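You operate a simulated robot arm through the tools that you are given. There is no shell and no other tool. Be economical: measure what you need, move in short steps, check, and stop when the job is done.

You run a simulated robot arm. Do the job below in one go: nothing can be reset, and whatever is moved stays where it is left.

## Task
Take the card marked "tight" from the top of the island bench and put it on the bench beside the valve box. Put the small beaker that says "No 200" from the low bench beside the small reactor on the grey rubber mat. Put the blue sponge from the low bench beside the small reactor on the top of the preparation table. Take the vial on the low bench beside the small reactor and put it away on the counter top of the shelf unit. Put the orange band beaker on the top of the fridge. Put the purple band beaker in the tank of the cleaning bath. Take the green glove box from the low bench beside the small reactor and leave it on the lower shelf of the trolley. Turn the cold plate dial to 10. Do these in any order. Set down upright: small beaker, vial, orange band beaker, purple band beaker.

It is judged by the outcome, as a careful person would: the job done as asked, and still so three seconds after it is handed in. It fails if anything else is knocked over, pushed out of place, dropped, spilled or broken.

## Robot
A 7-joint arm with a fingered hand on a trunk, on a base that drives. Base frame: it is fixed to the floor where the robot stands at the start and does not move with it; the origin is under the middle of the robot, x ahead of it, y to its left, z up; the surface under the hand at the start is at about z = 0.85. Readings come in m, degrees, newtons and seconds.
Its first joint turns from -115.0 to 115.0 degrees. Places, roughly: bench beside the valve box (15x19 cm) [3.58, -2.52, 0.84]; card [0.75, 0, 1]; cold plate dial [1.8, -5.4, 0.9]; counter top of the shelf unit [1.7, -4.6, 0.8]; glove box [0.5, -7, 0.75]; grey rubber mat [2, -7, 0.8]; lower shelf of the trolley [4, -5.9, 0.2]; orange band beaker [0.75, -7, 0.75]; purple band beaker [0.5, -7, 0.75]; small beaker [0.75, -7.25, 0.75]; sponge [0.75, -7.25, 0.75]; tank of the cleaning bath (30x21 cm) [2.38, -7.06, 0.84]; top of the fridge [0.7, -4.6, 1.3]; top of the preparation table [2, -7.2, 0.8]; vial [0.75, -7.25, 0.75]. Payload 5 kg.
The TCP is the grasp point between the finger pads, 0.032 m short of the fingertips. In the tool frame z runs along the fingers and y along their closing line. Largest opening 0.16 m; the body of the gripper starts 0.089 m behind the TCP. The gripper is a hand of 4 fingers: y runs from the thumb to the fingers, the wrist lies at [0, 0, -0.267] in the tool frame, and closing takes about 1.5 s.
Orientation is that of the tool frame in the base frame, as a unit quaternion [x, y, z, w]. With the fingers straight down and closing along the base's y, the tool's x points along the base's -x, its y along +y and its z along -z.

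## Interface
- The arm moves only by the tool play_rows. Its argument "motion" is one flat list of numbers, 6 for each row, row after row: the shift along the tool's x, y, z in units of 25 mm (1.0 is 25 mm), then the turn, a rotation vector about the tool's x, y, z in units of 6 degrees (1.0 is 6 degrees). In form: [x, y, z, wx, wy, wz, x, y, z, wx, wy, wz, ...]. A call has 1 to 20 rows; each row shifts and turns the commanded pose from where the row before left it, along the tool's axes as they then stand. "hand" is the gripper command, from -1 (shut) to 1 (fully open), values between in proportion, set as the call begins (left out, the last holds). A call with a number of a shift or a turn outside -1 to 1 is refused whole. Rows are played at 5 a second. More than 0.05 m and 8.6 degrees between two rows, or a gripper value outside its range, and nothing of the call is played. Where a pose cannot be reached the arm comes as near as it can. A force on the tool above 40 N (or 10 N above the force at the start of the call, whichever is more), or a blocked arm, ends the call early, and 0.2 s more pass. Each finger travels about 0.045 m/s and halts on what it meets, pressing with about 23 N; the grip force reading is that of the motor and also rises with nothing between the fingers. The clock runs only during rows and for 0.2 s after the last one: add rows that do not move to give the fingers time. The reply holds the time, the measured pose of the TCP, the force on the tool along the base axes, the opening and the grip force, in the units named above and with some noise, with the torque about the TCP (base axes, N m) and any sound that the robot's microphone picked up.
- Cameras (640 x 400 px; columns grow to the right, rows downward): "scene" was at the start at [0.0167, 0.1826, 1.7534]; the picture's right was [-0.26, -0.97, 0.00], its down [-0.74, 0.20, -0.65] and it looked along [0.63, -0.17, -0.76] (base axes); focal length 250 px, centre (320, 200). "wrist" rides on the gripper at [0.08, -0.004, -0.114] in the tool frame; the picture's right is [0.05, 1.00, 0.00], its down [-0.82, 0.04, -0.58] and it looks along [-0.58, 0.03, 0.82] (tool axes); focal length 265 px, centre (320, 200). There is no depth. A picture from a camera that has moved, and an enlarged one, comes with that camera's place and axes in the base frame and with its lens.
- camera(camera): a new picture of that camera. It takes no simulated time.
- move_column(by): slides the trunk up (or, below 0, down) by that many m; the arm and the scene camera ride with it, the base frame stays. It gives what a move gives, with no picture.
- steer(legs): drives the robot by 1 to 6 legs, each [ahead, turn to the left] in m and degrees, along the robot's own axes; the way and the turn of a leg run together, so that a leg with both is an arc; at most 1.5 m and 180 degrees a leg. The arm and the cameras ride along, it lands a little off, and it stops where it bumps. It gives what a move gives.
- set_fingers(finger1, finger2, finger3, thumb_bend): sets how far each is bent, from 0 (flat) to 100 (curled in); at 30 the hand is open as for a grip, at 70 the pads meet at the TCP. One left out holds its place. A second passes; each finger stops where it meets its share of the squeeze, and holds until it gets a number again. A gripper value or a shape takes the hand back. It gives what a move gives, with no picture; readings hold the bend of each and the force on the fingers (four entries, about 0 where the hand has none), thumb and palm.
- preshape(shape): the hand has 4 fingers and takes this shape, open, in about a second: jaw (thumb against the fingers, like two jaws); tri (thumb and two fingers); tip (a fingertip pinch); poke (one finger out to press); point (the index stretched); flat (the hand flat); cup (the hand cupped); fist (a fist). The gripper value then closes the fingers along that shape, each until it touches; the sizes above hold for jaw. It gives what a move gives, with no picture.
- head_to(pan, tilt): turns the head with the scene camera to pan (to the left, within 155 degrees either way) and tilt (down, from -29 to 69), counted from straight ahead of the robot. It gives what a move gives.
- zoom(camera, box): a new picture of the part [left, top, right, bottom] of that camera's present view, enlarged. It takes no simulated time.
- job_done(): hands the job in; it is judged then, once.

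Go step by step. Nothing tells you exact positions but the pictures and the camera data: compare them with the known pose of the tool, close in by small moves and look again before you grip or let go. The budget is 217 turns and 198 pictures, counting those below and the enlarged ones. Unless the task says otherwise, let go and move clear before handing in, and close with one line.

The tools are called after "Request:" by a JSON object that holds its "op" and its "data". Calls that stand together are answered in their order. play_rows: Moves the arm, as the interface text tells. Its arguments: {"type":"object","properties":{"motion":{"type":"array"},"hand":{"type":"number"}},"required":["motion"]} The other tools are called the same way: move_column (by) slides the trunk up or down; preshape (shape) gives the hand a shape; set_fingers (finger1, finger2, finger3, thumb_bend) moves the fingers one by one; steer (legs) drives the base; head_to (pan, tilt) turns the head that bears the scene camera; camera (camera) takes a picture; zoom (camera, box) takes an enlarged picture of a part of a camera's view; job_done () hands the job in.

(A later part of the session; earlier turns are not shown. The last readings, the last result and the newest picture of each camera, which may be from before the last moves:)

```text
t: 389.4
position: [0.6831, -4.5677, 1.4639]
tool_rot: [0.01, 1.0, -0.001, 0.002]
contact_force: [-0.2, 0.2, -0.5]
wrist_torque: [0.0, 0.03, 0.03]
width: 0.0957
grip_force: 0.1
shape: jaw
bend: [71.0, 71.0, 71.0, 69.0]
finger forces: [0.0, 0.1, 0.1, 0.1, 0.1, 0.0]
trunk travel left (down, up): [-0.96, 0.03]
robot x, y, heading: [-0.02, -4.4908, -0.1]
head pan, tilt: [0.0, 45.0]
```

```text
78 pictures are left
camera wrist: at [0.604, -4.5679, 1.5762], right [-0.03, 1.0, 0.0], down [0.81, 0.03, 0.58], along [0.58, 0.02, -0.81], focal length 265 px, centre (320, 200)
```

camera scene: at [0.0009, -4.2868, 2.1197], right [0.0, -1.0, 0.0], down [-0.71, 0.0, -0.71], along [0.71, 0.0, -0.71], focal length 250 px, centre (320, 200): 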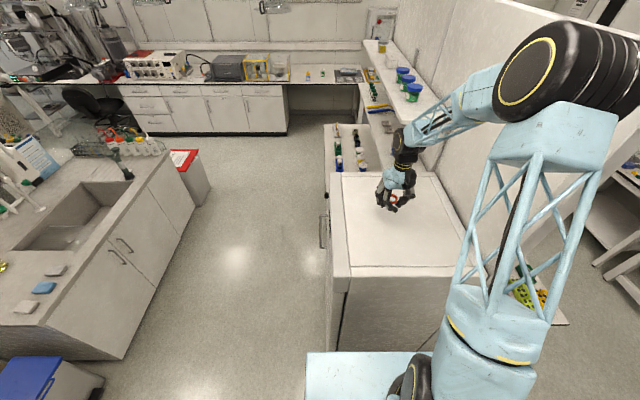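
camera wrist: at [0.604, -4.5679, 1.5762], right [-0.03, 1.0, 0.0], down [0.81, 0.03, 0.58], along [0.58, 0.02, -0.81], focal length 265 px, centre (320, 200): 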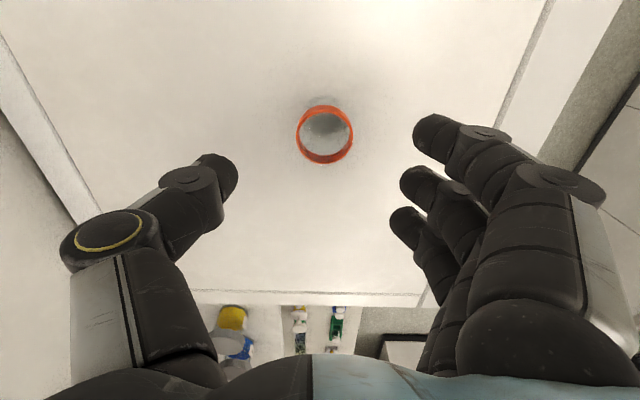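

The orange beaker stands on the fridge. Retracting, then back to the low bench for the vial.

Request:
{"op": "play_rows", "data": {"motion": [0.95, 0.4, 0, 0, 0, 0, 0.95, 0.4, 0, 0, 0, 0, 0.95, 0.4, 0, 0, 0, 0, 0.95, 0.4, 0, 0, 0, 0, 0.95, 0.4, 0, 0, 0, 0, 0.95, 0.4, 0, 0, 0, 0, 0.95, 0.4, 0, 0, 0, 0, 0.95, 0, 0, 0, 0, 0]}}

Request:
{"op": "steer", "data": {"legs": [[-0.12, 0], [0, -90], [1.5, 0], [0.28, 0]]}}

Request:
{"op": "move_column", "data": {"by": -0.36}}

Request:
{"op": "steer", "data": {"legs": [[0, 90], [0.85, 0], [0, -90], [0.17, 0]]}}

Request:
{"op": "camera", "data": {"camera": "wrist"}}

Request:
{"op": "camera", "data": {"camera": "scene"}}

```text
t: 391.2
position: [0.4907, -4.4931, 1.4622]
tool_rot: [0.011, 1.0, -0.001, 0.002]
contact_force: [0.2, 0.7, 0.1]
wrist_torque: [-0.01, 0.0, 0.0]
width: 0.0959
grip_force: 0.0
shape: jaw
bend: [71.0, 71.0, 71.0, 69.0]
finger forces: [0.0, 0.1, 0.0, 0.1, 0.0, 0.1]
trunk travel left (down, up): [-0.96, 0.03]
robot x, y, heading: [-0.0228, -4.4899, 0.0]
head pan, tilt: [0.0, 45.0]
```

```text
t: 405.1
position: [-0.1483, -6.799, 1.4603]
tool_rot: [0.713, 0.701, -0.003, 0.0]
contact_force: [-0.5, -0.3, -0.2]
wrist_torque: [0.03, -0.05, -0.01]
width: 0.0955
grip_force: 0.1
shape: jaw
bend: [71.0, 71.0, 71.0, 69.0]
finger forces: [0.1, 0.0, 0.1, 0.1, 0.0, 0.0]
trunk travel left (down, up): [-0.96, 0.03]
robot x, y, heading: [-0.1485, -6.2797, -89.9]
head pan, tilt: [0.0, 45.0]
```

```text
t: 408.6
position: [-0.1494, -6.7972, 1.1033]
tool_rot: [0.713, 0.701, -0.001, 0.0]
contact_force: [0.2, -0.2, -0.1]
wrist_torque: [-0.02, 0.0, 0.0]
width: 0.0955
grip_force: 0.1
shape: jaw
bend: [71.0, 71.0, 71.0, 69.0]
finger forces: [0.1, 0.1, 0.0, 0.1, 0.0, 0.1]
trunk travel left (down, up): [-0.6, 0.39]
robot x, y, heading: [-0.1517, -6.2832, -89.9]
head pan, tilt: [0.0, 45.0]
```

```text
t: 422.3
position: [0.705, -6.9819, 1.1019]
tool_rot: [0.72, 0.694, -0.003, 0.0]
contact_force: [0.5, -0.9, -0.5]
wrist_torque: [0.03, 0.01, -0.01]
width: 0.0956
grip_force: 0.0
shape: jaw
bend: [71.0, 71.0, 71.0, 69.0]
finger forces: [0.0, 0.1, 0.0, 0.0, 0.1, 0.0]
trunk travel left (down, up): [-0.6, 0.39]
robot x, y, heading: [0.7187, -6.4671, -91.0]
head pan, tilt: [0.0, 45.0]
```

```text
77 pictures are left
camera wrist: at [0.7061, -6.8999, 1.215], right [1.0, 0.01, 0.0], down [0.01, -0.81, 0.58], along [0.01, -0.58, -0.81], focal length 265 px, centre (320, 200)
```

wrist: 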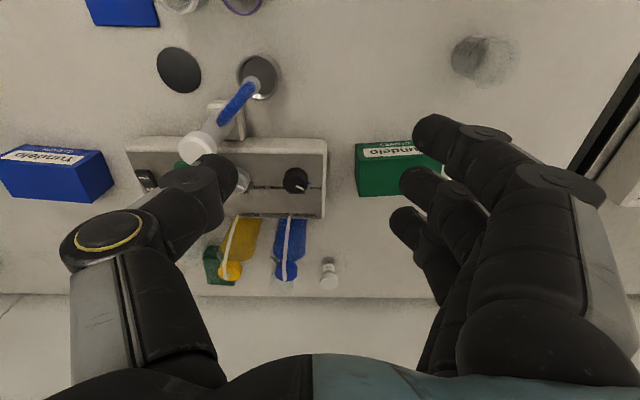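

```text
76 pictures are left
camera scene: at [0.9201, -6.494, 1.7597], right [-1.0, 0.02, 0.0], down [0.01, 0.71, -0.71], along [-0.01, -0.71, -0.71], focal length 250 px, centre (320, 200)
```

scene: 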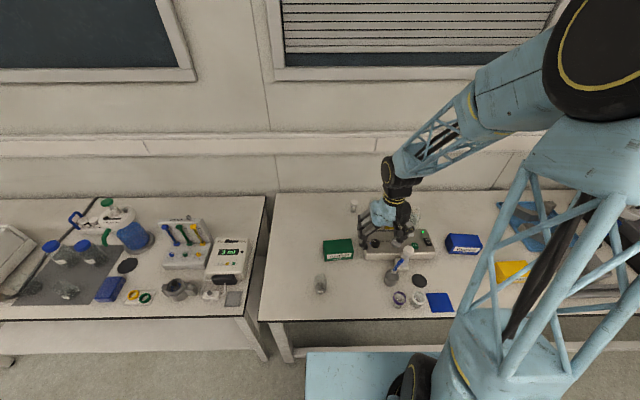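

The vial is at about (0.735, -7.377), with a glass beaker 12 cm to its right. I'll move above it with a narrower hand.

Request:
{"op": "play_rows", "data": {"motion": [-0.983, 0.111, 0, 0, 0, 0, -0.983, 0.111, 0, 0, 0, 0, -0.983, 0.111, 0, 0, 0, 0, -0.983, 0.111, 0, 0, 0, 0, -0.983, 0.111, 0, 0, 0, 0, -0.983, 0.111, 0, 0, 0, 0, -0.983, 0.111, 0, 0, 0, 0, -0.983, 0.111, 0, 0, 0, 0, -0.983, 0.111, 0, 0, 0, 0, -0.983, 0.111, 0, 0, 0, 0, -0.983, 0.111, 0, 0, 0, 0, -0.983, 0.111, 0, 0, 0, 0, -0.983, 0.111, 0, 0, 0, 0, -0.983, 0.111, 0, 0, 0, 0, -0.983, 0.111, 0, 0, 0, 0, -0.983, 0.111, 0, 0, 0, 0, 0, 0, 1, 0, 0, 0, 0, 0, 1, 0, 0, 0, 0, 0, 1, 0, 0, 0, 0, 0, 1, 0, 0, 0], "hand": -0.15}}

Request:
{"op": "camera", "data": {"camera": "wrist"}}

```text
t: 426.5
position: [0.736, -7.3769, 1.0021]
tool_rot: [0.72, 0.694, -0.004, 0.0]
contact_force: [-0.5, -0.7, 0.6]
wrist_torque: [0.01, -0.01, -0.01]
width: 0.0688
grip_force: 0.1
shape: jaw
bend: [73.0, 73.0, 73.0, 70.0]
finger forces: [0.1, 0.0, 0.1, 0.0, 0.0, 0.0]
trunk travel left (down, up): [-0.6, 0.39]
robot x, y, heading: [0.7139, -6.468, -91.2]
head pan, tilt: [0.0, 45.0]
```

```text
75 pictures are left
camera wrist: at [0.7371, -7.2951, 1.1156], right [1.0, 0.01, 0.0], down [0.01, -0.81, 0.58], along [0.01, -0.58, -0.81], focal length 265 px, centre (320, 200)
```

wrist: 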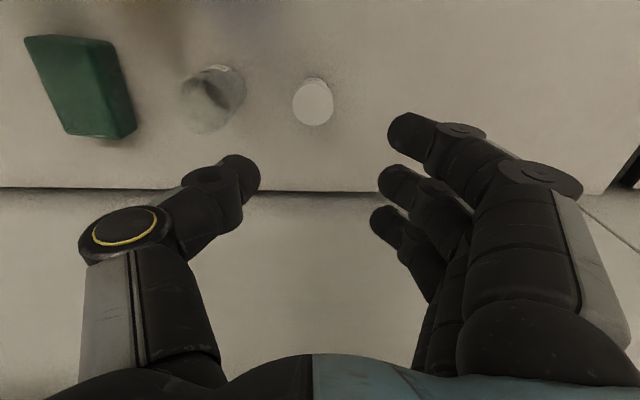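

Vial cap at (0.732, -7.366); the glass beaker's edge is 4 cm away, so I'll narrow the opening and step down carefully.

Request:
{"op": "play_rows", "data": {"motion": [0.43, -0.05, 0, 0, 0, 0, 0, 0, 0.8, 0, 0, 0, 0, 0, 0.8, 0, 0, 0, 0, 0, 0.8, 0, 0, 0, 0, 0, 0.8, 0, 0, 0, 0, 0, 0.8, 0, 0, 0, 0, 0, 0, 0, 0, 0], "hand": -0.36}}

Request:
{"op": "camera", "data": {"camera": "wrist"}}

```text
t: 428.1
position: [0.733, -7.365, 0.9023]
tool_rot: [0.72, 0.694, -0.004, 0.0]
contact_force: [0.3, -0.6, -0.6]
wrist_torque: [0.01, 0.03, 0.01]
width: 0.052
grip_force: 0.1
shape: jaw
bend: [73.0, 73.0, 73.0, 70.0]
finger forces: [0.1, 0.1, 0.1, 0.0, 0.1, 0.0]
trunk travel left (down, up): [-0.6, 0.39]
robot x, y, heading: [0.7144, -6.4671, -91.0]
head pan, tilt: [0.0, 45.0]
```

```text
74 pictures are left
camera wrist: at [0.7345, -7.2838, 1.0148], right [1.0, 0.01, 0.0], down [0.01, -0.81, 0.58], along [0.01, -0.58, -0.81], focal length 265 px, centre (320, 200)
```

wrist: 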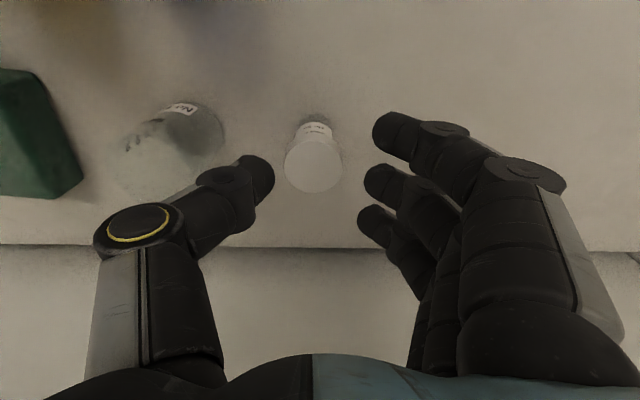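

The thumb would brush the glass beaker, so I'll rotate the hand -48° to bring the thumb to the free back corner, then check.

Request:
{"op": "play_rows", "data": {"motion": [0, 0, 0, 0, 0, -1, 0, 0, 0, 0, 0, -1, 0, 0, 0, 0, 0, -1, 0, 0, 0, 0, 0, -1, 0, 0, 0, 0, 0, -1, 0, 0, 0, 0, 0, -1, 0, 0, 0, 0, 0, -1, 0, 0, 0, 0, 0, -1, 0, 0, 0, 0, 0, 0, 0, 0, 0, 0, 0, 0]}}

Request:
{"op": "camera", "data": {"camera": "wrist"}}

```text
t: 430.3
position: [0.7327, -7.3659, 0.9023]
tool_rot: [0.375, 0.927, -0.002, -0.001]
contact_force: [0.4, 0.4, 0.7]
wrist_torque: [-0.01, 0.02, 0.0]
width: 0.0516
grip_force: 0.0
shape: jaw
bend: [73.0, 73.0, 73.0, 70.0]
finger forces: [0.0, 0.0, 0.1, 0.1, 0.1, 0.0]
trunk travel left (down, up): [-0.6, 0.39]
robot x, y, heading: [0.717, -6.4663, -91.2]
head pan, tilt: [0.0, 45.0]
```

```text
73 pictures are left
camera wrist: at [0.6752, -7.3115, 1.0171], right [0.66, 0.75, -0.01], down [0.62, -0.53, 0.58], along [0.43, -0.38, -0.82], focal length 265 px, centre (320, 200)
```

wrist: 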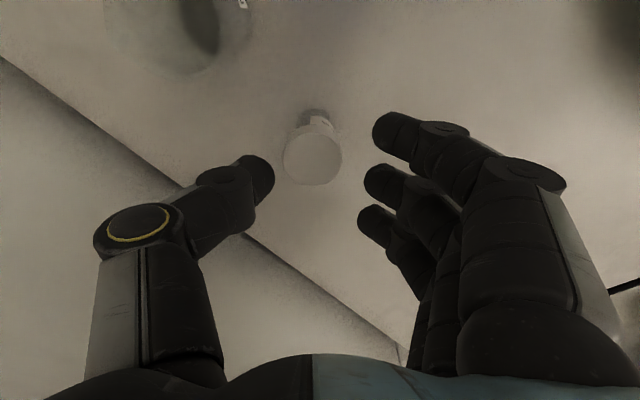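

Clear now. Descending to the vial and closing.

Request:
{"op": "play_rows", "data": {"motion": [0.06, -0.12, 0.6, 0, 0, 0, 0, 0, 0.6, 0, 0, 0, 0, 0, 0.6, 0, 0, 0, 0, 0, 0.6, 0, 0, 0, 0, 0, 0, 0, 0, 0]}}

Request:
{"op": "camera", "data": {"camera": "wrist"}}

Request:
{"op": "play_rows", "data": {"motion": [0, 0, 0, 0, 0, 0, 0, 0, 0, 0, 0, 0, 0, 0, 0, 0, 0, 0, 0, 0, 0, 0, 0, 0, 0, 0, 0, 0, 0, 0, 0, 0, 0, 0, 0, 0], "hand": -0.85}}

Request:
{"op": "camera", "data": {"camera": "wrist"}}

```text
t: 431.5
position: [0.7306, -7.3678, 0.8434]
tool_rot: [0.375, 0.927, -0.002, -0.001]
contact_force: [0.2, -1.0, 0.2]
wrist_torque: [0.01, -0.01, -0.04]
width: 0.0515
grip_force: 0.1
shape: jaw
bend: [73.0, 73.0, 73.0, 70.0]
finger forces: [0.0, 0.0, 0.0, 0.1, 0.1, 0.0]
trunk travel left (down, up): [-0.6, 0.39]
robot x, y, heading: [0.7151, -6.4677, -91.1]
head pan, tilt: [0.0, 45.0]
```

```text
72 pictures are left
camera wrist: at [0.6728, -7.3131, 0.9567], right [0.66, 0.75, -0.01], down [0.62, -0.54, 0.58], along [0.43, -0.38, -0.82], focal length 265 px, centre (320, 200)
```

wrist: 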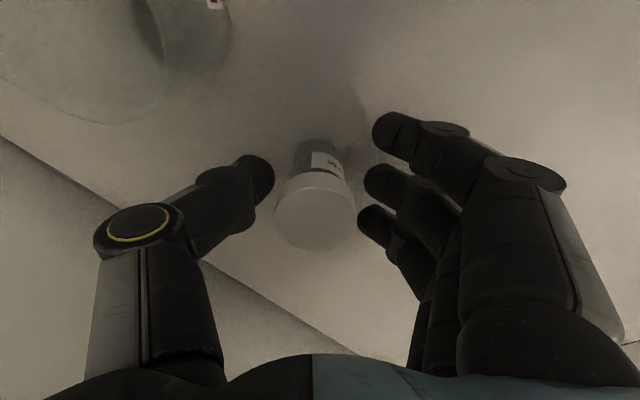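

```text
t: 432.9
position: [0.7298, -7.3679, 0.8435]
tool_rot: [0.375, 0.927, -0.003, -0.001]
contact_force: [-0.6, -0.5, 4.7]
wrist_torque: [0.03, -0.04, 0.0]
width: 0.0104
grip_force: 23.1
shape: jaw
bend: [68.0, 71.0, 68.0, 71.0]
finger forces: [0.1, 13.0, 0.1, 0.1, 15.3, 0.0]
trunk travel left (down, up): [-0.6, 0.39]
robot x, y, heading: [0.7173, -6.4672, -91.0]
head pan, tilt: [0.0, 45.0]
```

```text
71 pictures are left
camera wrist: at [0.6726, -7.3131, 0.9574], right [0.66, 0.75, -0.01], down [0.62, -0.53, 0.58], along [0.43, -0.38, -0.82], focal length 265 px, centre (320, 200)
```

wrist: 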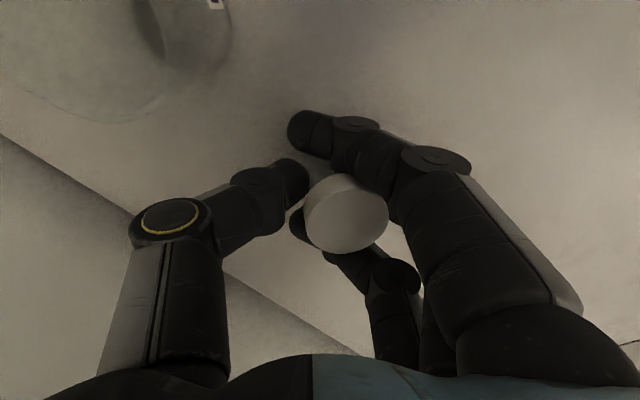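

Gripped, though possibly leaning a little. I'll lift a few cm and check from the scene camera.

Request:
{"op": "play_rows", "data": {"motion": [0, 0, -0.4, 0, 0, 0, 0, 0, -0.8, 0, 0, 0, 0, 0, -1, 0, 0, 0, 0, 0, -1, 0, 0, 0, 0, 0, -1, 0, 0, 0, 0, 0, -1, 0, 0, 0, 0, 0, -1, 0, 0, 0, 0, 0, -1, 0, 0, 0, 0, 0, -1, 0, 0, 0, 0, 0, 0, 0, 0, 0]}}

Request:
{"op": "zoom", "data": {"camera": "scene", "box": [330, 140, 430, 210]}}

Request:
{"op": "zoom", "data": {"camera": "wrist", "box": [240, 80, 460, 280]}}

```text
t: 435.1
position: [0.7312, -7.3664, 1.048]
tool_rot: [0.375, 0.927, -0.003, 0.0]
contact_force: [-0.5, 0.0, -0.4]
wrist_torque: [0.03, 0.01, -0.01]
width: 0.0097
grip_force: 22.8
shape: jaw
bend: [68.0, 71.0, 68.0, 71.0]
finger forces: [0.2, 12.9, 0.0, 0.0, 13.9, 0.0]
trunk travel left (down, up): [-0.6, 0.39]
robot x, y, heading: [0.7178, -6.465, -91.0]
head pan, tilt: [0.0, 45.0]
```

```text
5.71 times, centred on (380, 175) of scene
camera zoom: at [0.9201, -6.493, 1.7597], right [-1.0, 0.02, 0.0], down [0.01, 0.71, -0.71], along [-0.01, -0.71, -0.71], focal length 1429 px, centre (-23, 343)
```

zoom: 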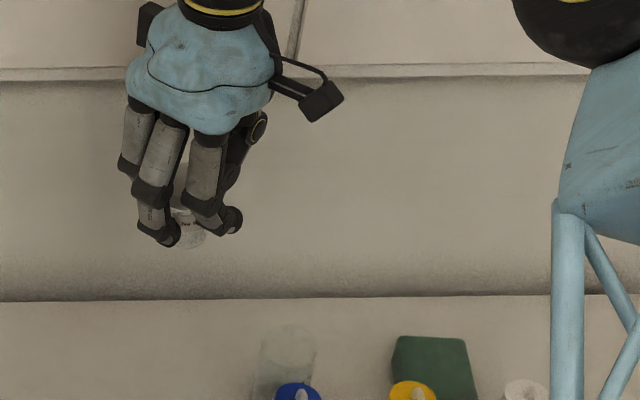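

```text
2.00 times, centred on (350, 180) of wrist
camera zoom: at [0.6725, -7.3131, 1.1615], right [0.66, 0.75, 0.0], down [0.62, -0.54, 0.58], along [0.43, -0.38, -0.82], focal length 531 px, centre (260, 240)
```

zoom: 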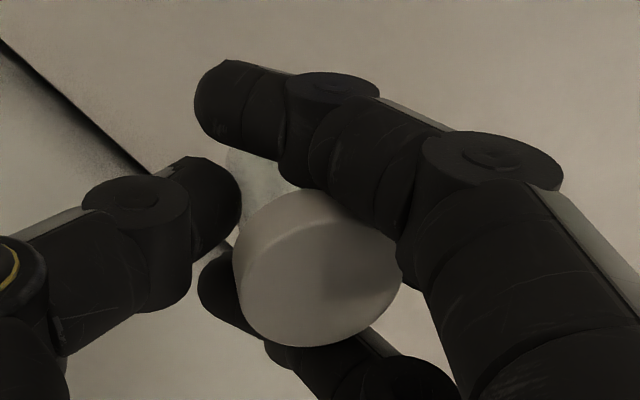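

The vial leans within the grip, its top toward the fingers. I'll bring it back to the neutral carry pose and measure the lean.

Request:
{"op": "play_rows", "data": {"motion": [0, 0, 0, 0, 0, 1, 0, 0, 0, 0, 0, 1, 0, 0, 0, 0, 0, 1, 0, 0, 0, 0, 0, 1, 0, 0, 0, 0, 0, 1, 0, 0, 0, 0, 0, 1, 0, 0, 0, 0, 0, 1, 0, 0, 0, 0, 0, 1]}}

Request:
{"op": "play_rows", "data": {"motion": [1, 0, 0, 0, 0, 0, 1, 0, 0, 0, 0, 0, 1, 0, 0, 0, 0, 0, 1, 0, 0, 0, 0, 0, 1, 0, 0, 0, 0, 0, 1, 0, 0, 0, 0, 0, 1, 0, 0, 0, 0, 0, 1, 0, 0, 0, 0, 0, 1, 0, 0, 0, 0, 0, 1, 0, 0, 0, 0, 0, 1, 0, 0, 0, 0, 0, 1, 0, 0, 0, 0, 0, 1, 0, 0, 0, 0, 0, 1, 0, 0, 0, 0, 0, 1, 0, 0, 0, 0, 0, 0.8, 0, 0, 0, 0, 0, 0, 0, 0, 0, 0, 0]}}

Request:
{"op": "zoom", "data": {"camera": "scene", "box": [350, 200, 430, 260]}}

Request:
{"op": "zoom", "data": {"camera": "wrist", "box": [240, 100, 440, 280]}}

```text
t: 436.9
position: [0.7309, -7.3668, 1.0484]
tool_rot: [0.721, 0.693, -0.003, -0.001]
contact_force: [-0.3, 0.9, -0.5]
wrist_torque: [0.01, -0.02, 0.0]
width: 0.0099
grip_force: 22.8
shape: jaw
bend: [68.0, 71.0, 68.0, 71.0]
finger forces: [0.2, 12.8, 0.0, 0.0, 13.6, 0.0]
trunk travel left (down, up): [-0.6, 0.39]
robot x, y, heading: [0.7173, -6.4639, -91.3]
head pan, tilt: [0.0, 45.0]
```

```text
t: 440.5
position: [0.7463, -6.9708, 1.0472]
tool_rot: [0.72, 0.694, -0.002, 0.0]
contact_force: [0.4, 0.2, -0.4]
wrist_torque: [0.0, -0.01, -0.02]
width: 0.0098
grip_force: 23.5
shape: jaw
bend: [68.0, 71.0, 68.0, 72.0]
finger forces: [0.2, 12.5, 0.1, 0.0, 13.5, 0.1]
trunk travel left (down, up): [-0.6, 0.39]
robot x, y, heading: [0.7137, -6.4662, -91.0]
head pan, tilt: [0.0, 45.0]
```

```text
6.67 times, centred on (390, 230) of scene
camera zoom: at [0.9202, -6.4929, 1.7597], right [-1.0, 0.02, 0.0], down [0.01, 0.71, -0.71], along [-0.01, -0.71, -0.71], focal length 1667 px, centre (-147, 0)
```

zoom: 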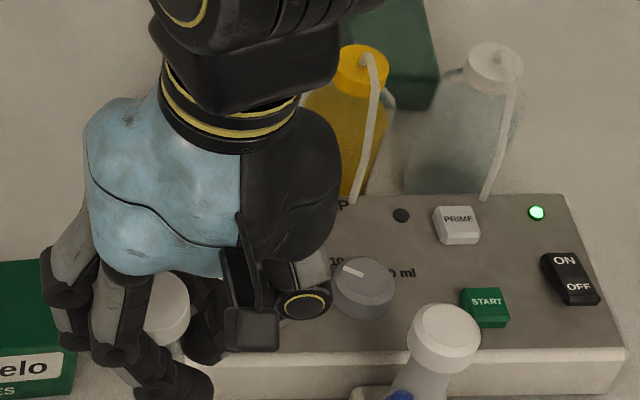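

```text
2.22 times, centred on (340, 190) of wrist
camera zoom: at [0.748, -6.889, 1.1599], right [1.0, 0.01, 0.0], down [0.01, -0.81, 0.58], along [0.01, -0.58, -0.81], focal length 590 px, centre (276, 222)
```

zoom: 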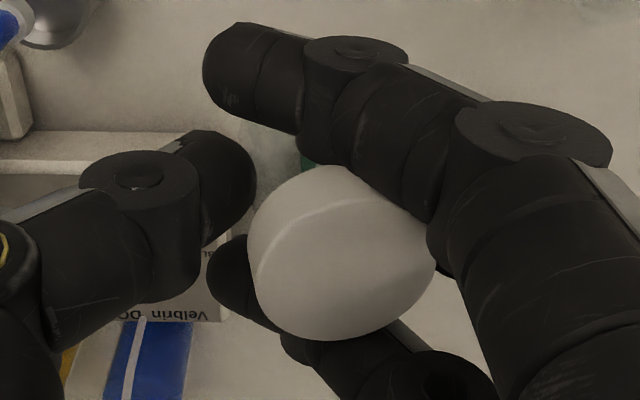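

The lean is about 15°. I'll tilt the hand by -15° about its x axis to bring the vial upright, and look again.

Request:
{"op": "play_rows", "data": {"motion": [0, 0, 0, -0.5, 0, 0, 0, 0, 0, -0.5, 0, 0, 0, 0, 0, -0.5, 0, 0, 0, 0, 0, -0.5, 0, 0, 0, 0, 0, -0.5, 0, 0, 0, 0, 0, 0, 0, 0]}}

Request:
{"op": "zoom", "data": {"camera": "scene", "box": [340, 200, 430, 270]}}

Request:
{"op": "zoom", "data": {"camera": "wrist", "box": [240, 100, 440, 280]}}

```text
t: 441.9
position: [0.7452, -6.9723, 1.0469]
tool_rot: [0.713, 0.689, 0.088, 0.094]
contact_force: [0.1, 0.0, -0.5]
wrist_torque: [0.0, 0.02, -0.02]
width: 0.0098
grip_force: 23.3
shape: jaw
bend: [68.0, 71.0, 68.0, 72.0]
finger forces: [0.4, 12.7, 0.0, 0.0, 13.6, 0.0]
trunk travel left (down, up): [-0.6, 0.39]
robot x, y, heading: [0.712, -6.4653, -90.8]
head pan, tilt: [0.0, 45.0]
```

```text
5.71 times, centred on (385, 235) of scene
camera zoom: at [0.9203, -6.4928, 1.7597], right [-1.0, 0.02, 0.0], down [0.01, 0.71, -0.71], along [-0.01, -0.71, -0.71], focal length 1429 px, centre (-51, 0)
```

zoom: 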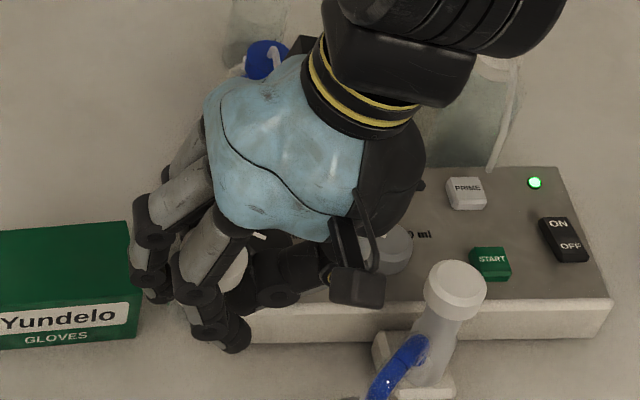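

```text
2.22 times, centred on (340, 190) of wrist
camera zoom: at [0.7176, -6.8887, 1.1555], right [0.97, 0.02, 0.26], down [-0.14, -0.81, 0.57], along [0.22, -0.59, -0.78], focal length 590 px, centre (276, 222)
```

zoom: 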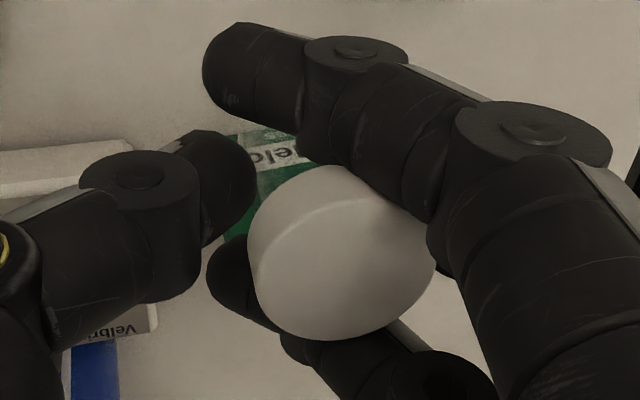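

I estimate the lean nearer 20°, so I'll add 5° more, then drive round to the front of the shelf unit.

Request:
{"op": "play_rows", "data": {"motion": [0, 0, 0, -0.4, 0, 0, 0, 0, 0, -0.45, 0, 0, 0, 0, 0, 0, 0, 0]}}

Request:
{"op": "steer", "data": {"legs": [[-0.2, 0], [0, -89], [0.87, 0], [0, -90], [1.5, 0], [1.1, 0]]}}

Request:
{"op": "steer", "data": {"legs": [[0, -90], [1.5, 0], [0.35, 0], [0, -90]]}}

Request:
{"op": "camera", "data": {"camera": "scene"}}

Request:
{"op": "camera", "data": {"camera": "wrist"}}

```text
t: 442.7
position: [0.7457, -6.972, 1.0473]
tool_rot: [0.709, 0.684, 0.119, 0.126]
contact_force: [-0.3, 0.0, -0.7]
wrist_torque: [-0.02, 0.0, 0.0]
width: 0.0098
grip_force: 23.3
shape: jaw
bend: [68.0, 71.0, 68.0, 72.0]
finger forces: [0.4, 12.5, 0.0, 0.0, 13.6, 0.0]
trunk travel left (down, up): [-0.6, 0.39]
robot x, y, heading: [0.7181, -6.4659, -90.9]
head pan, tilt: [0.0, 45.0]
```

```text
t: 468.9
position: [-0.325, -3.1511, 1.0467]
tool_rot: [0.706, -0.687, -0.123, 0.123]
contact_force: [-0.9, -0.2, 0.3]
wrist_torque: [-0.05, 0.0, -0.03]
width: 0.0098
grip_force: 22.7
shape: jaw
bend: [68.0, 71.0, 68.0, 72.0]
finger forces: [0.1, 12.6, 0.0, 0.0, 13.4, 0.0]
trunk travel left (down, up): [-0.6, 0.39]
robot x, y, heading: [-0.2663, -3.6523, 92.7]
head pan, tilt: [0.0, 45.0]
```

```text
t: 486.1
position: [1.6488, -4.0162, 1.0467]
tool_rot: [0.672, 0.72, 0.124, 0.119]
contact_force: [0.0, -0.5, -0.2]
wrist_torque: [0.02, -0.03, 0.02]
width: 0.0096
grip_force: 23.5
shape: jaw
bend: [68.0, 71.0, 68.0, 72.0]
finger forces: [0.1, 12.5, 0.0, 0.0, 13.0, 0.0]
trunk travel left (down, up): [-0.6, 0.39]
robot x, y, heading: [1.5663, -3.5173, -85.0]
head pan, tilt: [0.0, 45.0]
```

```text
64 pictures are left
camera scene: at [1.7715, -3.5216, 1.7598], right [-1.0, -0.09, 0.0], down [-0.06, 0.7, -0.71], along [0.06, -0.7, -0.71], focal length 250 px, centre (320, 200)
```

scene: 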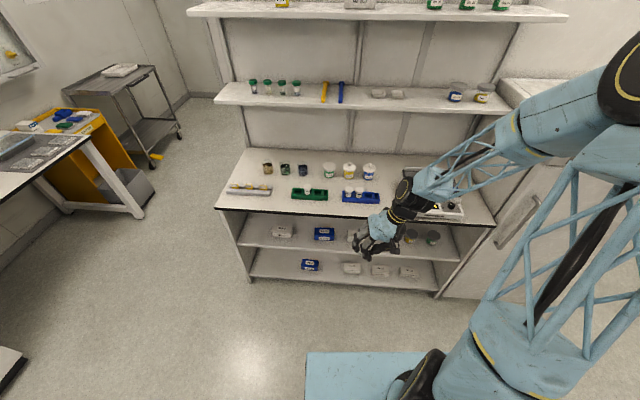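

```text
63 pictures are left
camera wrist: at [1.6025, -3.9378, 1.152], right [0.93, 0.12, 0.34], down [-0.1, -0.82, 0.56], along [0.34, -0.56, -0.76], focal length 265 px, centre (320, 200)
```

wrist: 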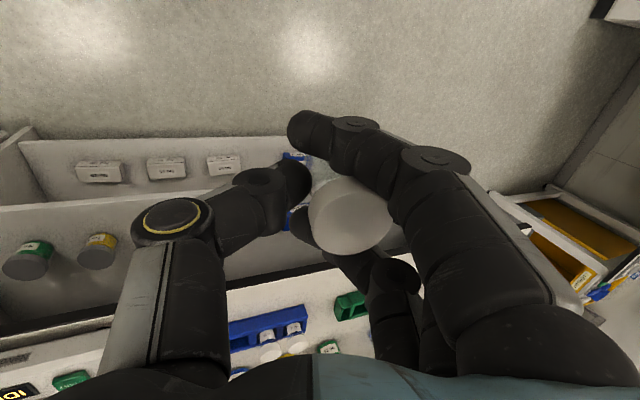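

Request:
{"op": "zoom", "data": {"camera": "scene", "box": [200, 80, 500, 250]}}

```text
2.13 times, centred on (350, 165) of scene
camera zoom: at [1.7715, -3.5216, 1.7598], right [-1.0, -0.09, 0.0], down [-0.06, 0.7, -0.71], along [0.06, -0.7, -0.71], focal length 534 px, centre (256, 275)
```

zoom: 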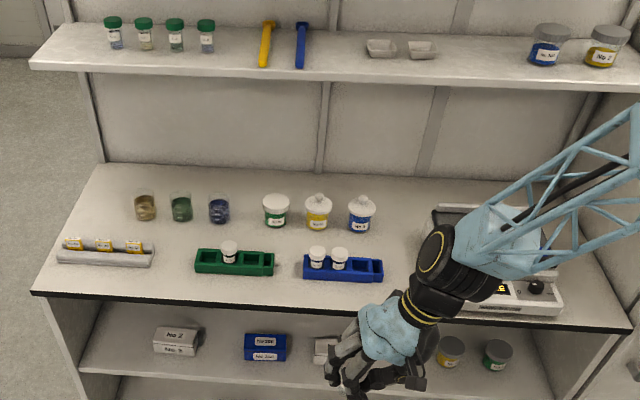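

The counter has a free gap of about 10 cm between the left tray and the green rack at (2.05, -4.46). I'll move the robot in front of it.

Request:
{"op": "steer", "data": {"legs": [[0, 85], [0.45, 0], [0, -90], [0.22, 0]]}}

Request:
{"op": "play_rows", "data": {"motion": [0, 0, 0, 0, 0.342, -0.94, 0, 0, 0, 0, 0.342, -0.94, 0, 0, 0, 0, 0.342, -0.94, 0, 0, 0, 0, 0.342, -0.94, 0, 0, 0, 0, 0.342, -0.94, 0, 0, 0, 0, 0.342, -0.94, 0, 0, 0, 0, 0.342, -0.94, 0, 0, 0, 0, 0.342, -0.94, 0, 0, 0, 0, 0.342, -0.94, 0, 0, 0, 0, 0.342, -0.94, 0, 0, 0, 0, 0.342, -0.94, 0, 0, 0, 0, 0.342, -0.94, 0, 0, 0, 0, 0.342, -0.94, 0, 0, 0, 0, 0.342, -0.94, 0, 0, 0, 0, 0.342, -0.94, 0, 0, 0, 0, 0, 0]}}

Request:
{"op": "camera", "data": {"camera": "scene"}}

Request:
{"op": "camera", "data": {"camera": "wrist"}}

```text
t: 497.9
position: [2.0265, -4.262, 1.0461]
tool_rot: [0.717, 0.675, 0.117, 0.127]
contact_force: [-0.3, -1.3, -0.5]
wrist_torque: [-0.02, 0.02, 0.01]
width: 0.0097
grip_force: 23.1
shape: jaw
bend: [68.0, 71.0, 68.0, 72.0]
finger forces: [0.0, 12.6, 0.1, 0.1, 12.4, 0.0]
trunk travel left (down, up): [-0.6, 0.39]
robot x, y, heading: [2.0111, -3.7548, -92.7]
head pan, tilt: [0.0, 45.0]
```

```text
t: 501.3
position: [2.0268, -4.2615, 1.0475]
tool_rot: [0.03, 0.985, 0.171, 0.003]
contact_force: [0.5, -0.4, -0.9]
wrist_torque: [-0.02, 0.01, 0.03]
width: 0.0094
grip_force: 22.4
shape: jaw
bend: [68.0, 71.0, 68.0, 72.0]
finger forces: [0.1, 12.2, 0.1, 0.0, 12.0, 0.1]
trunk travel left (down, up): [-0.6, 0.39]
robot x, y, heading: [2.0067, -3.7553, -92.7]
head pan, tilt: [0.0, 45.0]
```

```text
61 pictures are left
camera scene: at [2.2129, -3.786, 1.7598], right [-1.0, 0.04, 0.0], down [0.03, 0.71, -0.71], along [-0.03, -0.71, -0.71], focal length 250 px, centre (320, 200)
```

scene: 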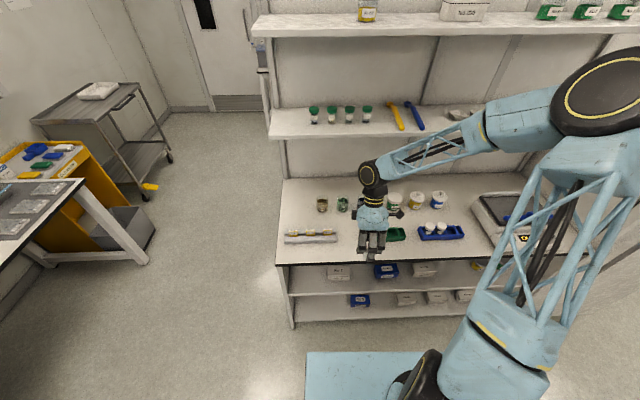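

```text
60 pictures are left
camera wrist: at [1.9459, -4.2973, 1.1524], right [0.01, 0.94, 0.34], down [0.81, -0.2, 0.56], along [0.59, 0.27, -0.76], focal length 265 px, centre (320, 200)
```

wrist: 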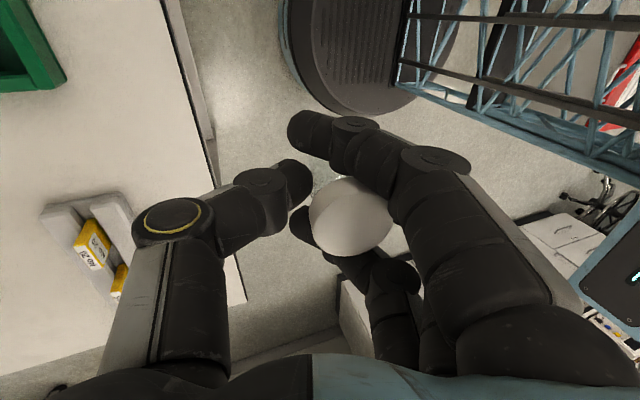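

The gap is clear and the upper shelf is well above. I'll move the vial over (2.06, -4.45) and go down partway.

Request:
{"op": "play_rows", "data": {"motion": [-0.183, -0.933, -0.335, 0, 0, 0, -0.183, -0.933, -0.335, 0, 0, 0, -0.183, -0.933, -0.335, 0, 0, 0, -0.183, -0.933, -0.335, 0, 0, 0, -0.183, -0.933, -0.335, 0, 0, 0, -0.183, -0.933, -0.335, 0, 0, 0, -0.183, -0.933, -0.335, 0, 0, 0, -0.183, -0.933, -0.335, 0, 0, 0, 0, -0.34, 0.94, 0, 0, 0, 0, -0.34, 0.94, 0, 0, 0, 0, -0.34, 0.94, 0, 0, 0, 0, -0.34, 0.94, 0, 0, 0, 0, -0.34, 0.94, 0, 0, 0, 0, 0, 0, 0, 0, 0]}}

Request:
{"op": "camera", "data": {"camera": "wrist"}}

Request:
{"op": "zoom", "data": {"camera": "scene", "box": [270, 150, 430, 270]}}

```text
t: 504.3
position: [2.0513, -4.4622, 0.9227]
tool_rot: [0.03, 0.985, 0.171, 0.004]
contact_force: [-0.3, -0.4, 0.5]
wrist_torque: [-0.01, -0.01, 0.02]
width: 0.0093
grip_force: 22.8
shape: jaw
bend: [68.0, 71.0, 68.0, 72.0]
finger forces: [0.0, 12.2, 0.2, 0.0, 11.9, 0.1]
trunk travel left (down, up): [-0.6, 0.39]
robot x, y, heading: [2.011, -3.7553, -92.3]
head pan, tilt: [0.0, 45.0]
```

```text
59 pictures are left
camera wrist: at [1.9711, -4.498, 1.0278], right [0.01, 0.94, 0.34], down [0.81, -0.2, 0.56], along [0.59, 0.27, -0.76], focal length 265 px, centre (320, 200)
```

wrist: 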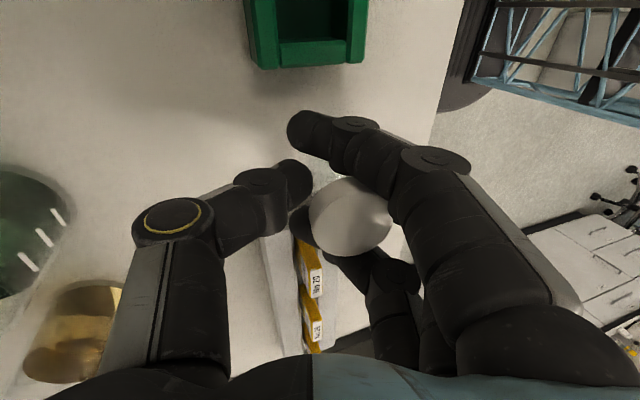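

```text
3.33 times, centred on (350, 210) of scene
camera zoom: at [2.2129, -3.7862, 1.7598], right [-1.0, 0.04, 0.0], down [0.03, 0.71, -0.71], along [-0.03, -0.71, -0.71], focal length 834 px, centre (220, 167)
```

zoom: 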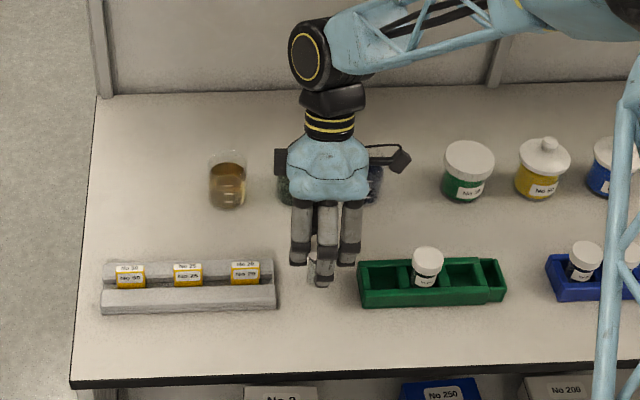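

Well placed in the gap. Lowering gently to contact.

Request:
{"op": "play_rows", "data": {"motion": [0, -0.27, 0.75, 0, 0, 0, 0, -0.24, 0.66, 0, 0, 0, 0, -0.04, 0.113, 0, 0, 0, 0, -0.04, 0.113, 0, 0, 0, 0, -0.04, 0.113, 0, 0, 0, 0, -0.04, 0.113, 0, 0, 0, 0, -0.04, 0.113, 0, 0, 0, 0, -0.04, 0.113, 0, 0, 0, 0, -0.04, 0.113, 0, 0, 0, 0, -0.04, 0.113, 0, 0, 0, 0, -0.04, 0.113, 0, 0, 0, 0, -0.04, 0.113, 0, 0, 0, 0, -0.04, 0.113, 0, 0, 0, 0, -0.04, 0.113, 0, 0, 0, 0, -0.04, 0.113, 0, 0, 0, 0, -0.04, 0.113, 0, 0, 0, 0, -0.04, 0.113, 0, 0, 0, 0, -0.04, 0.113, 0, 0, 0, 0, -0.04, 0.113, 0, 0, 0, 0, 0, 0, 0, 0, 0]}}

Request:
{"op": "zoom", "data": {"camera": "scene", "box": [320, 200, 380, 250]}}

```text
t: 505.5
position: [2.0521, -4.4656, 0.8808]
tool_rot: [0.031, 0.985, 0.169, 0.005]
contact_force: [-0.9, 0.6, 22.2]
wrist_torque: [0.34, -0.04, -0.02]
width: 0.0112
grip_force: 22.9
shape: jaw
bend: [68.0, 71.0, 68.0, 75.0]
finger forces: [0.8, 15.9, 1.2, 0.0, 16.8, 0.0]
trunk travel left (down, up): [-0.6, 0.39]
robot x, y, heading: [2.008, -3.7563, -92.5]
head pan, tilt: [0.0, 45.0]
heard: snap
stopped in row 6: the force on the tool passed its limit at 44 N (the readings are from after the stop); the commanded pose is now the measured one
```

```text
8.00 times, centred on (350, 225) of scene
camera zoom: at [2.2128, -3.7849, 1.7597], right [-1.0, 0.04, 0.0], down [0.03, 0.71, -0.71], along [-0.03, -0.71, -0.71], focal length 2000 px, centre (80, 0)
```

zoom: 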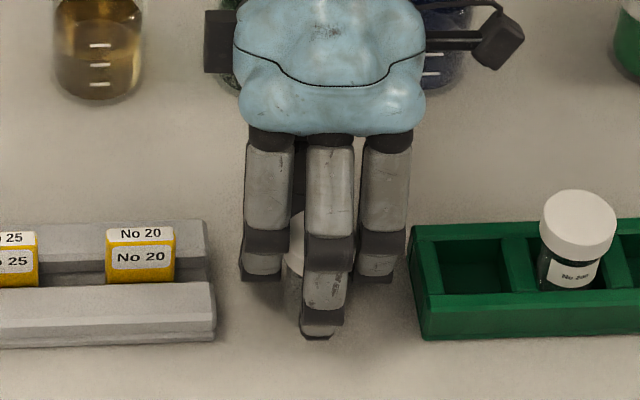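

I heard a snap on contact. I'll look at the vial closely before doing anything else.

Request:
{"op": "camera", "data": {"camera": "wrist"}}

Request:
{"op": "zoom", "data": {"camera": "scene", "box": [340, 222, 370, 245]}}

```text
56 pictures are left
camera wrist: at [1.9716, -4.4998, 0.9859], right [0.01, 0.94, 0.33], down [0.8, -0.2, 0.56], along [0.59, 0.26, -0.76], focal length 265 px, centre (320, 200)
```

wrist: 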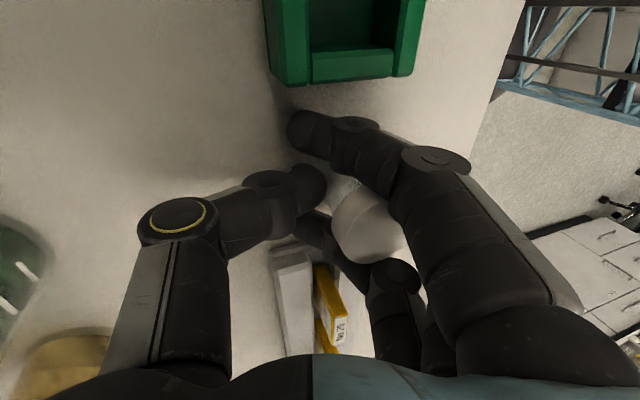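

```text
16.00 times, centred on (355, 234) of scene
camera zoom: at [2.2128, -3.7849, 1.7597], right [-1.0, 0.04, 0.0], down [0.03, 0.71, -0.71], along [-0.03, -0.71, -0.71], focal length 4001 px, centre (-240, -336)
```

zoom: 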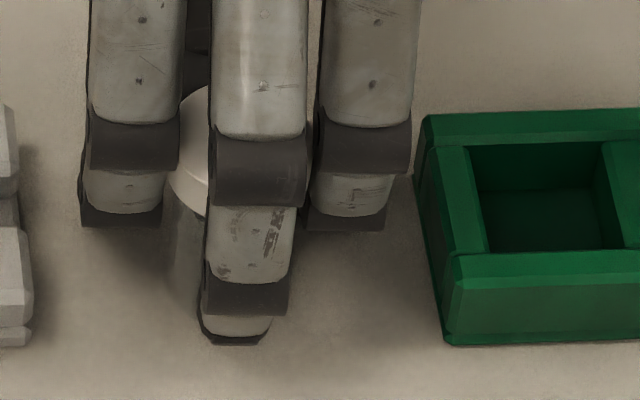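

The vial slipped slightly in the grip on touching down but looks whole and about upright. I'll relax the downward force and open just a little, then look.

Request:
{"op": "play_rows", "data": {"motion": [0, 0.04, -0.11, 0, 0, 0, 0, 0, 0, 0, 0, 0, 0, 0, 0, 0, 0, 0, 0, 0, 0, 0, 0, 0], "hand": -0.6}}

Request:
{"op": "camera", "data": {"camera": "wrist"}}

```text
t: 506.5
position: [2.0531, -4.4629, 0.8827]
tool_rot: [0.031, 0.985, 0.169, 0.005]
contact_force: [0.7, 6.5, 15.5]
wrist_torque: [0.1, -0.05, -0.02]
width: 0.0294
grip_force: 0.1
shape: jaw
bend: [73.0, 72.0, 73.0, 74.0]
finger forces: [0.1, 3.6, 0.1, 0.0, 15.1, 0.0]
trunk travel left (down, up): [-0.6, 0.39]
robot x, y, heading: [2.0107, -3.7552, -92.5]
head pan, tilt: [0.0, 45.0]
heard: snap
```

```text
54 pictures are left
camera wrist: at [1.9717, -4.499, 0.9879], right [0.01, 0.94, 0.33], down [0.8, -0.2, 0.56], along [0.59, 0.26, -0.76], focal length 265 px, centre (320, 200)
```

wrist: 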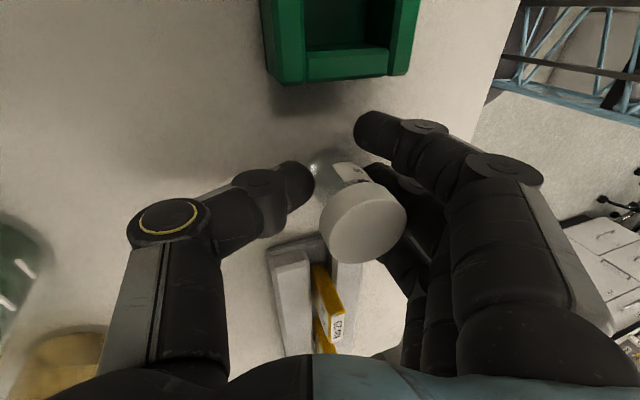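

The vial is intact and close to upright, standing on the counter. Opening further.

Request:
{"op": "play_rows", "data": {"motion": [0, 0, 0, 0, 0, 0, 0, 0, 0, 0, 0, 0, 0, 0, 0, 0, 0, 0, 0, 0, 0, 0, 0, 0, 0, 0, 0, 0, 0, 0], "hand": -0.2}}

Request:
{"op": "camera", "data": {"camera": "wrist"}}

```text
t: 507.7
position: [2.0531, -4.4628, 0.8832]
tool_rot: [0.031, 0.985, 0.169, 0.005]
contact_force: [0.8, 5.8, 22.9]
wrist_torque: [-0.05, -0.04, 0.03]
width: 0.0517
grip_force: 0.0
shape: jaw
bend: [73.0, 73.0, 73.0, 77.0]
finger forces: [0.0, 0.0, 0.0, 0.0, 23.6, 0.1]
trunk travel left (down, up): [-0.6, 0.39]
robot x, y, heading: [2.0087, -3.7549, -92.5]
head pan, tilt: [0.0, 45.0]
```

```text
53 pictures are left
camera wrist: at [1.9718, -4.4988, 0.9885], right [0.01, 0.94, 0.33], down [0.8, -0.2, 0.56], along [0.59, 0.26, -0.76], focal length 265 px, centre (320, 200)
```

wrist: 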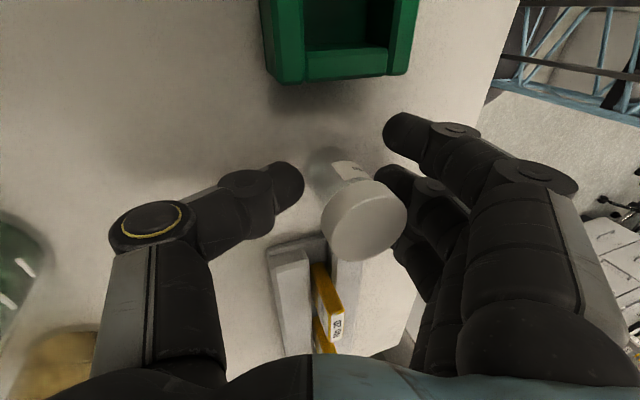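

The vial stands free. Lifting straight up and clear.

Request:
{"op": "play_rows", "data": {"motion": [0, 0.3, -0.4, 0, 0, 0, 0, 0.34, -0.9, 0, 0, 0, 0, 0.34, -0.94, 0, 0, 0, 0, 0.34, -0.94, 0, 0, 0, 0, 0.34, -0.94, 0, 0, 0, 0, 0.34, -0.94, 0, 0, 0, 0, 0.34, -0.94, 0, 0, 0, 0, 0.34, -0.94, 0, 0, 0, 0, 0, 0, 0, 0, 0]}}

Request:
{"op": "zoom", "data": {"camera": "scene", "box": [310, 190, 390, 250]}}

```text
t: 509.7
position: [2.0531, -4.4609, 1.0675]
tool_rot: [0.03, 0.985, 0.17, 0.006]
contact_force: [-0.3, -0.2, -0.3]
wrist_torque: [-0.01, 0.0, -0.02]
width: 0.0632
grip_force: 0.0
shape: jaw
bend: [73.0, 73.0, 73.0, 70.0]
finger forces: [0.0, 0.1, 0.0, 0.0, 0.0, 0.0]
trunk travel left (down, up): [-0.6, 0.39]
robot x, y, heading: [2.0131, -3.7534, -92.3]
head pan, tilt: [0.0, 45.0]
```

```text
6.67 times, centred on (350, 220) of scene
camera zoom: at [2.213, -3.7861, 1.7597], right [-1.0, 0.04, 0.0], down [0.03, 0.71, -0.71], along [-0.03, -0.71, -0.71], focal length 1667 px, centre (120, 67)
```

zoom: 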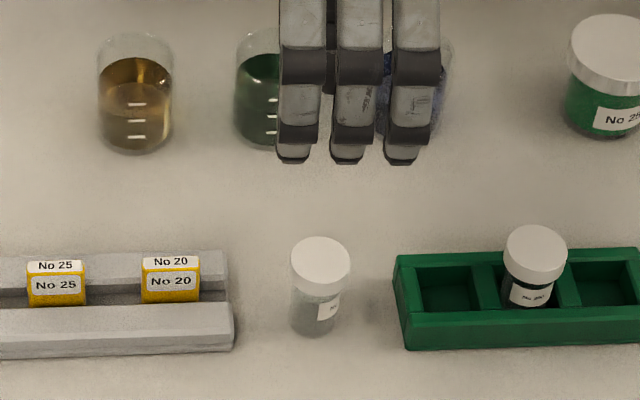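

Vial is upright and intact. I'll retract and return the hand to its neutral pose.

Request:
{"op": "play_rows", "data": {"motion": [0, 0.85, 0.3, 0, 0, 0, 0, 0.85, 0.3, 0, 0, 0, 0, 0.85, 0.3, 0, 0, 0, 0, 0.85, 0.3, 0, 0, 0, 0, 0.85, 0.3, 0, 0, 0, 0, 0.85, 0.3, 0, 0, 0, 0, 0.85, 0.3, 0, 0, 0, 0, 0.85, 0.3, 0, 0, 0, 0, 0, 0, 0, -0.342, 0.94, 0, 0, 0, 0, -0.342, 0.94, 0, 0, 0, 0, -0.342, 0.94, 0, 0, 0, 0, -0.342, 0.94, 0, 0, 0, 0, -0.342, 0.94, 0, 0, 0, 0, -0.342, 0.94, 0, 0, 0, 0, -0.342, 0.94, 0, 0, 0, 0, -0.342, 0.94, 0, 0, 0, 0, -0.342, 0.94, 0, 0, 0, 0, -0.342, 0.94, 0, 0, 0, 0, -0.342, 0.94, 0, 0, 0, 0, -0.342, 0.94]}}

Request:
{"op": "play_rows", "data": {"motion": [0, 0, 0, 0, -0.342, 0.94, 0, 0, 0, 0, -0.342, 0.94, 0, 0, 0, 0, -0.342, 0.94, 0, 0, 0, 0.85, 0, 0, 0, 0, 0, 0.85, 0, 0, 0, 0, 0, 0.85, 0, 0, 0, 0, 0, 0.8, 0, 0, 0, 0, 0, 0, 0, 0], "hand": 0.2}}

Request:
{"op": "steer", "data": {"legs": [[-0.12, 0], [0, 92], [0.9, 0], [0, -90], [1.5, 0], [1.1, 0]]}}

```text
t: 513.9
position: [2.0625, -4.2791, 1.0687]
tool_rot: [0.604, 0.778, 0.134, 0.109]
contact_force: [0.5, -0.4, 1.2]
wrist_torque: [0.02, 0.04, 0.02]
width: 0.063
grip_force: 0.1
shape: jaw
bend: [73.0, 73.0, 73.0, 70.0]
finger forces: [0.1, 0.0, 0.0, 0.1, 0.0, 0.0]
trunk travel left (down, up): [-0.6, 0.39]
robot x, y, heading: [2.0081, -3.7537, -92.1]
head pan, tilt: [0.0, 45.0]
```

```text
t: 515.7
position: [2.0631, -4.28, 1.0682]
tool_rot: [0.729, 0.684, -0.005, 0.002]
contact_force: [0.1, 0.2, 0.5]
wrist_torque: [0.0, 0.01, 0.0]
width: 0.0954
grip_force: 0.1
shape: jaw
bend: [71.0, 71.0, 71.0, 69.0]
finger forces: [0.1, 0.0, 0.0, 0.0, 0.0, 0.1]
trunk travel left (down, up): [-0.6, 0.39]
robot x, y, heading: [2.0098, -3.7555, -92.6]
head pan, tilt: [0.0, 45.0]
```

```text
t: 541.6
position: [2.8889, -6.7656, 1.0679]
tool_rot: [0.724, 0.69, -0.004, 0.001]
contact_force: [-0.5, -0.9, 0.5]
wrist_torque: [0.01, 0.02, 0.01]
width: 0.0954
grip_force: 0.0
shape: jaw
bend: [71.0, 71.0, 71.0, 69.0]
finger forces: [0.1, 0.1, 0.0, 0.1, 0.0, 0.0]
trunk travel left (down, up): [-0.6, 0.39]
robot x, y, heading: [2.8264, -6.2388, -91.8]
head pan, tilt: [0.0, 45.0]
```

Now to the low bench for the purple band beaker.

Request:
{"op": "steer", "data": {"legs": [[0, -88], [1.5, 0], [0.7, 0], [0, 90]]}}

Request:
{"op": "camera", "data": {"camera": "wrist"}}

```text
t: 560.6
position: [0.7363, -6.7645, 1.0689]
tool_rot: [0.694, 0.72, -0.003, 0.001]
contact_force: [0.4, -0.5, -0.2]
wrist_torque: [-0.01, 0.0, 0.0]
width: 0.0954
grip_force: 0.1
shape: jaw
bend: [71.0, 71.0, 71.0, 69.0]
finger forces: [0.0, 0.0, 0.0, 0.1, 0.0, 0.1]
trunk travel left (down, up): [-0.6, 0.39]
robot x, y, heading: [0.6316, -6.2483, -87.0]
head pan, tilt: [0.0, 45.0]
```

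```text
51 pictures are left
camera wrist: at [0.732, -6.6818, 1.1807], right [1.0, 0.09, 0.0], down [0.07, -0.81, 0.58], along [0.05, -0.58, -0.81], focal length 265 px, centre (320, 200)
```

wrist: 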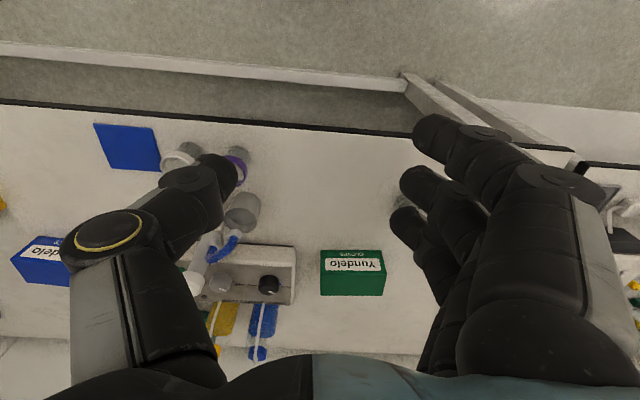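

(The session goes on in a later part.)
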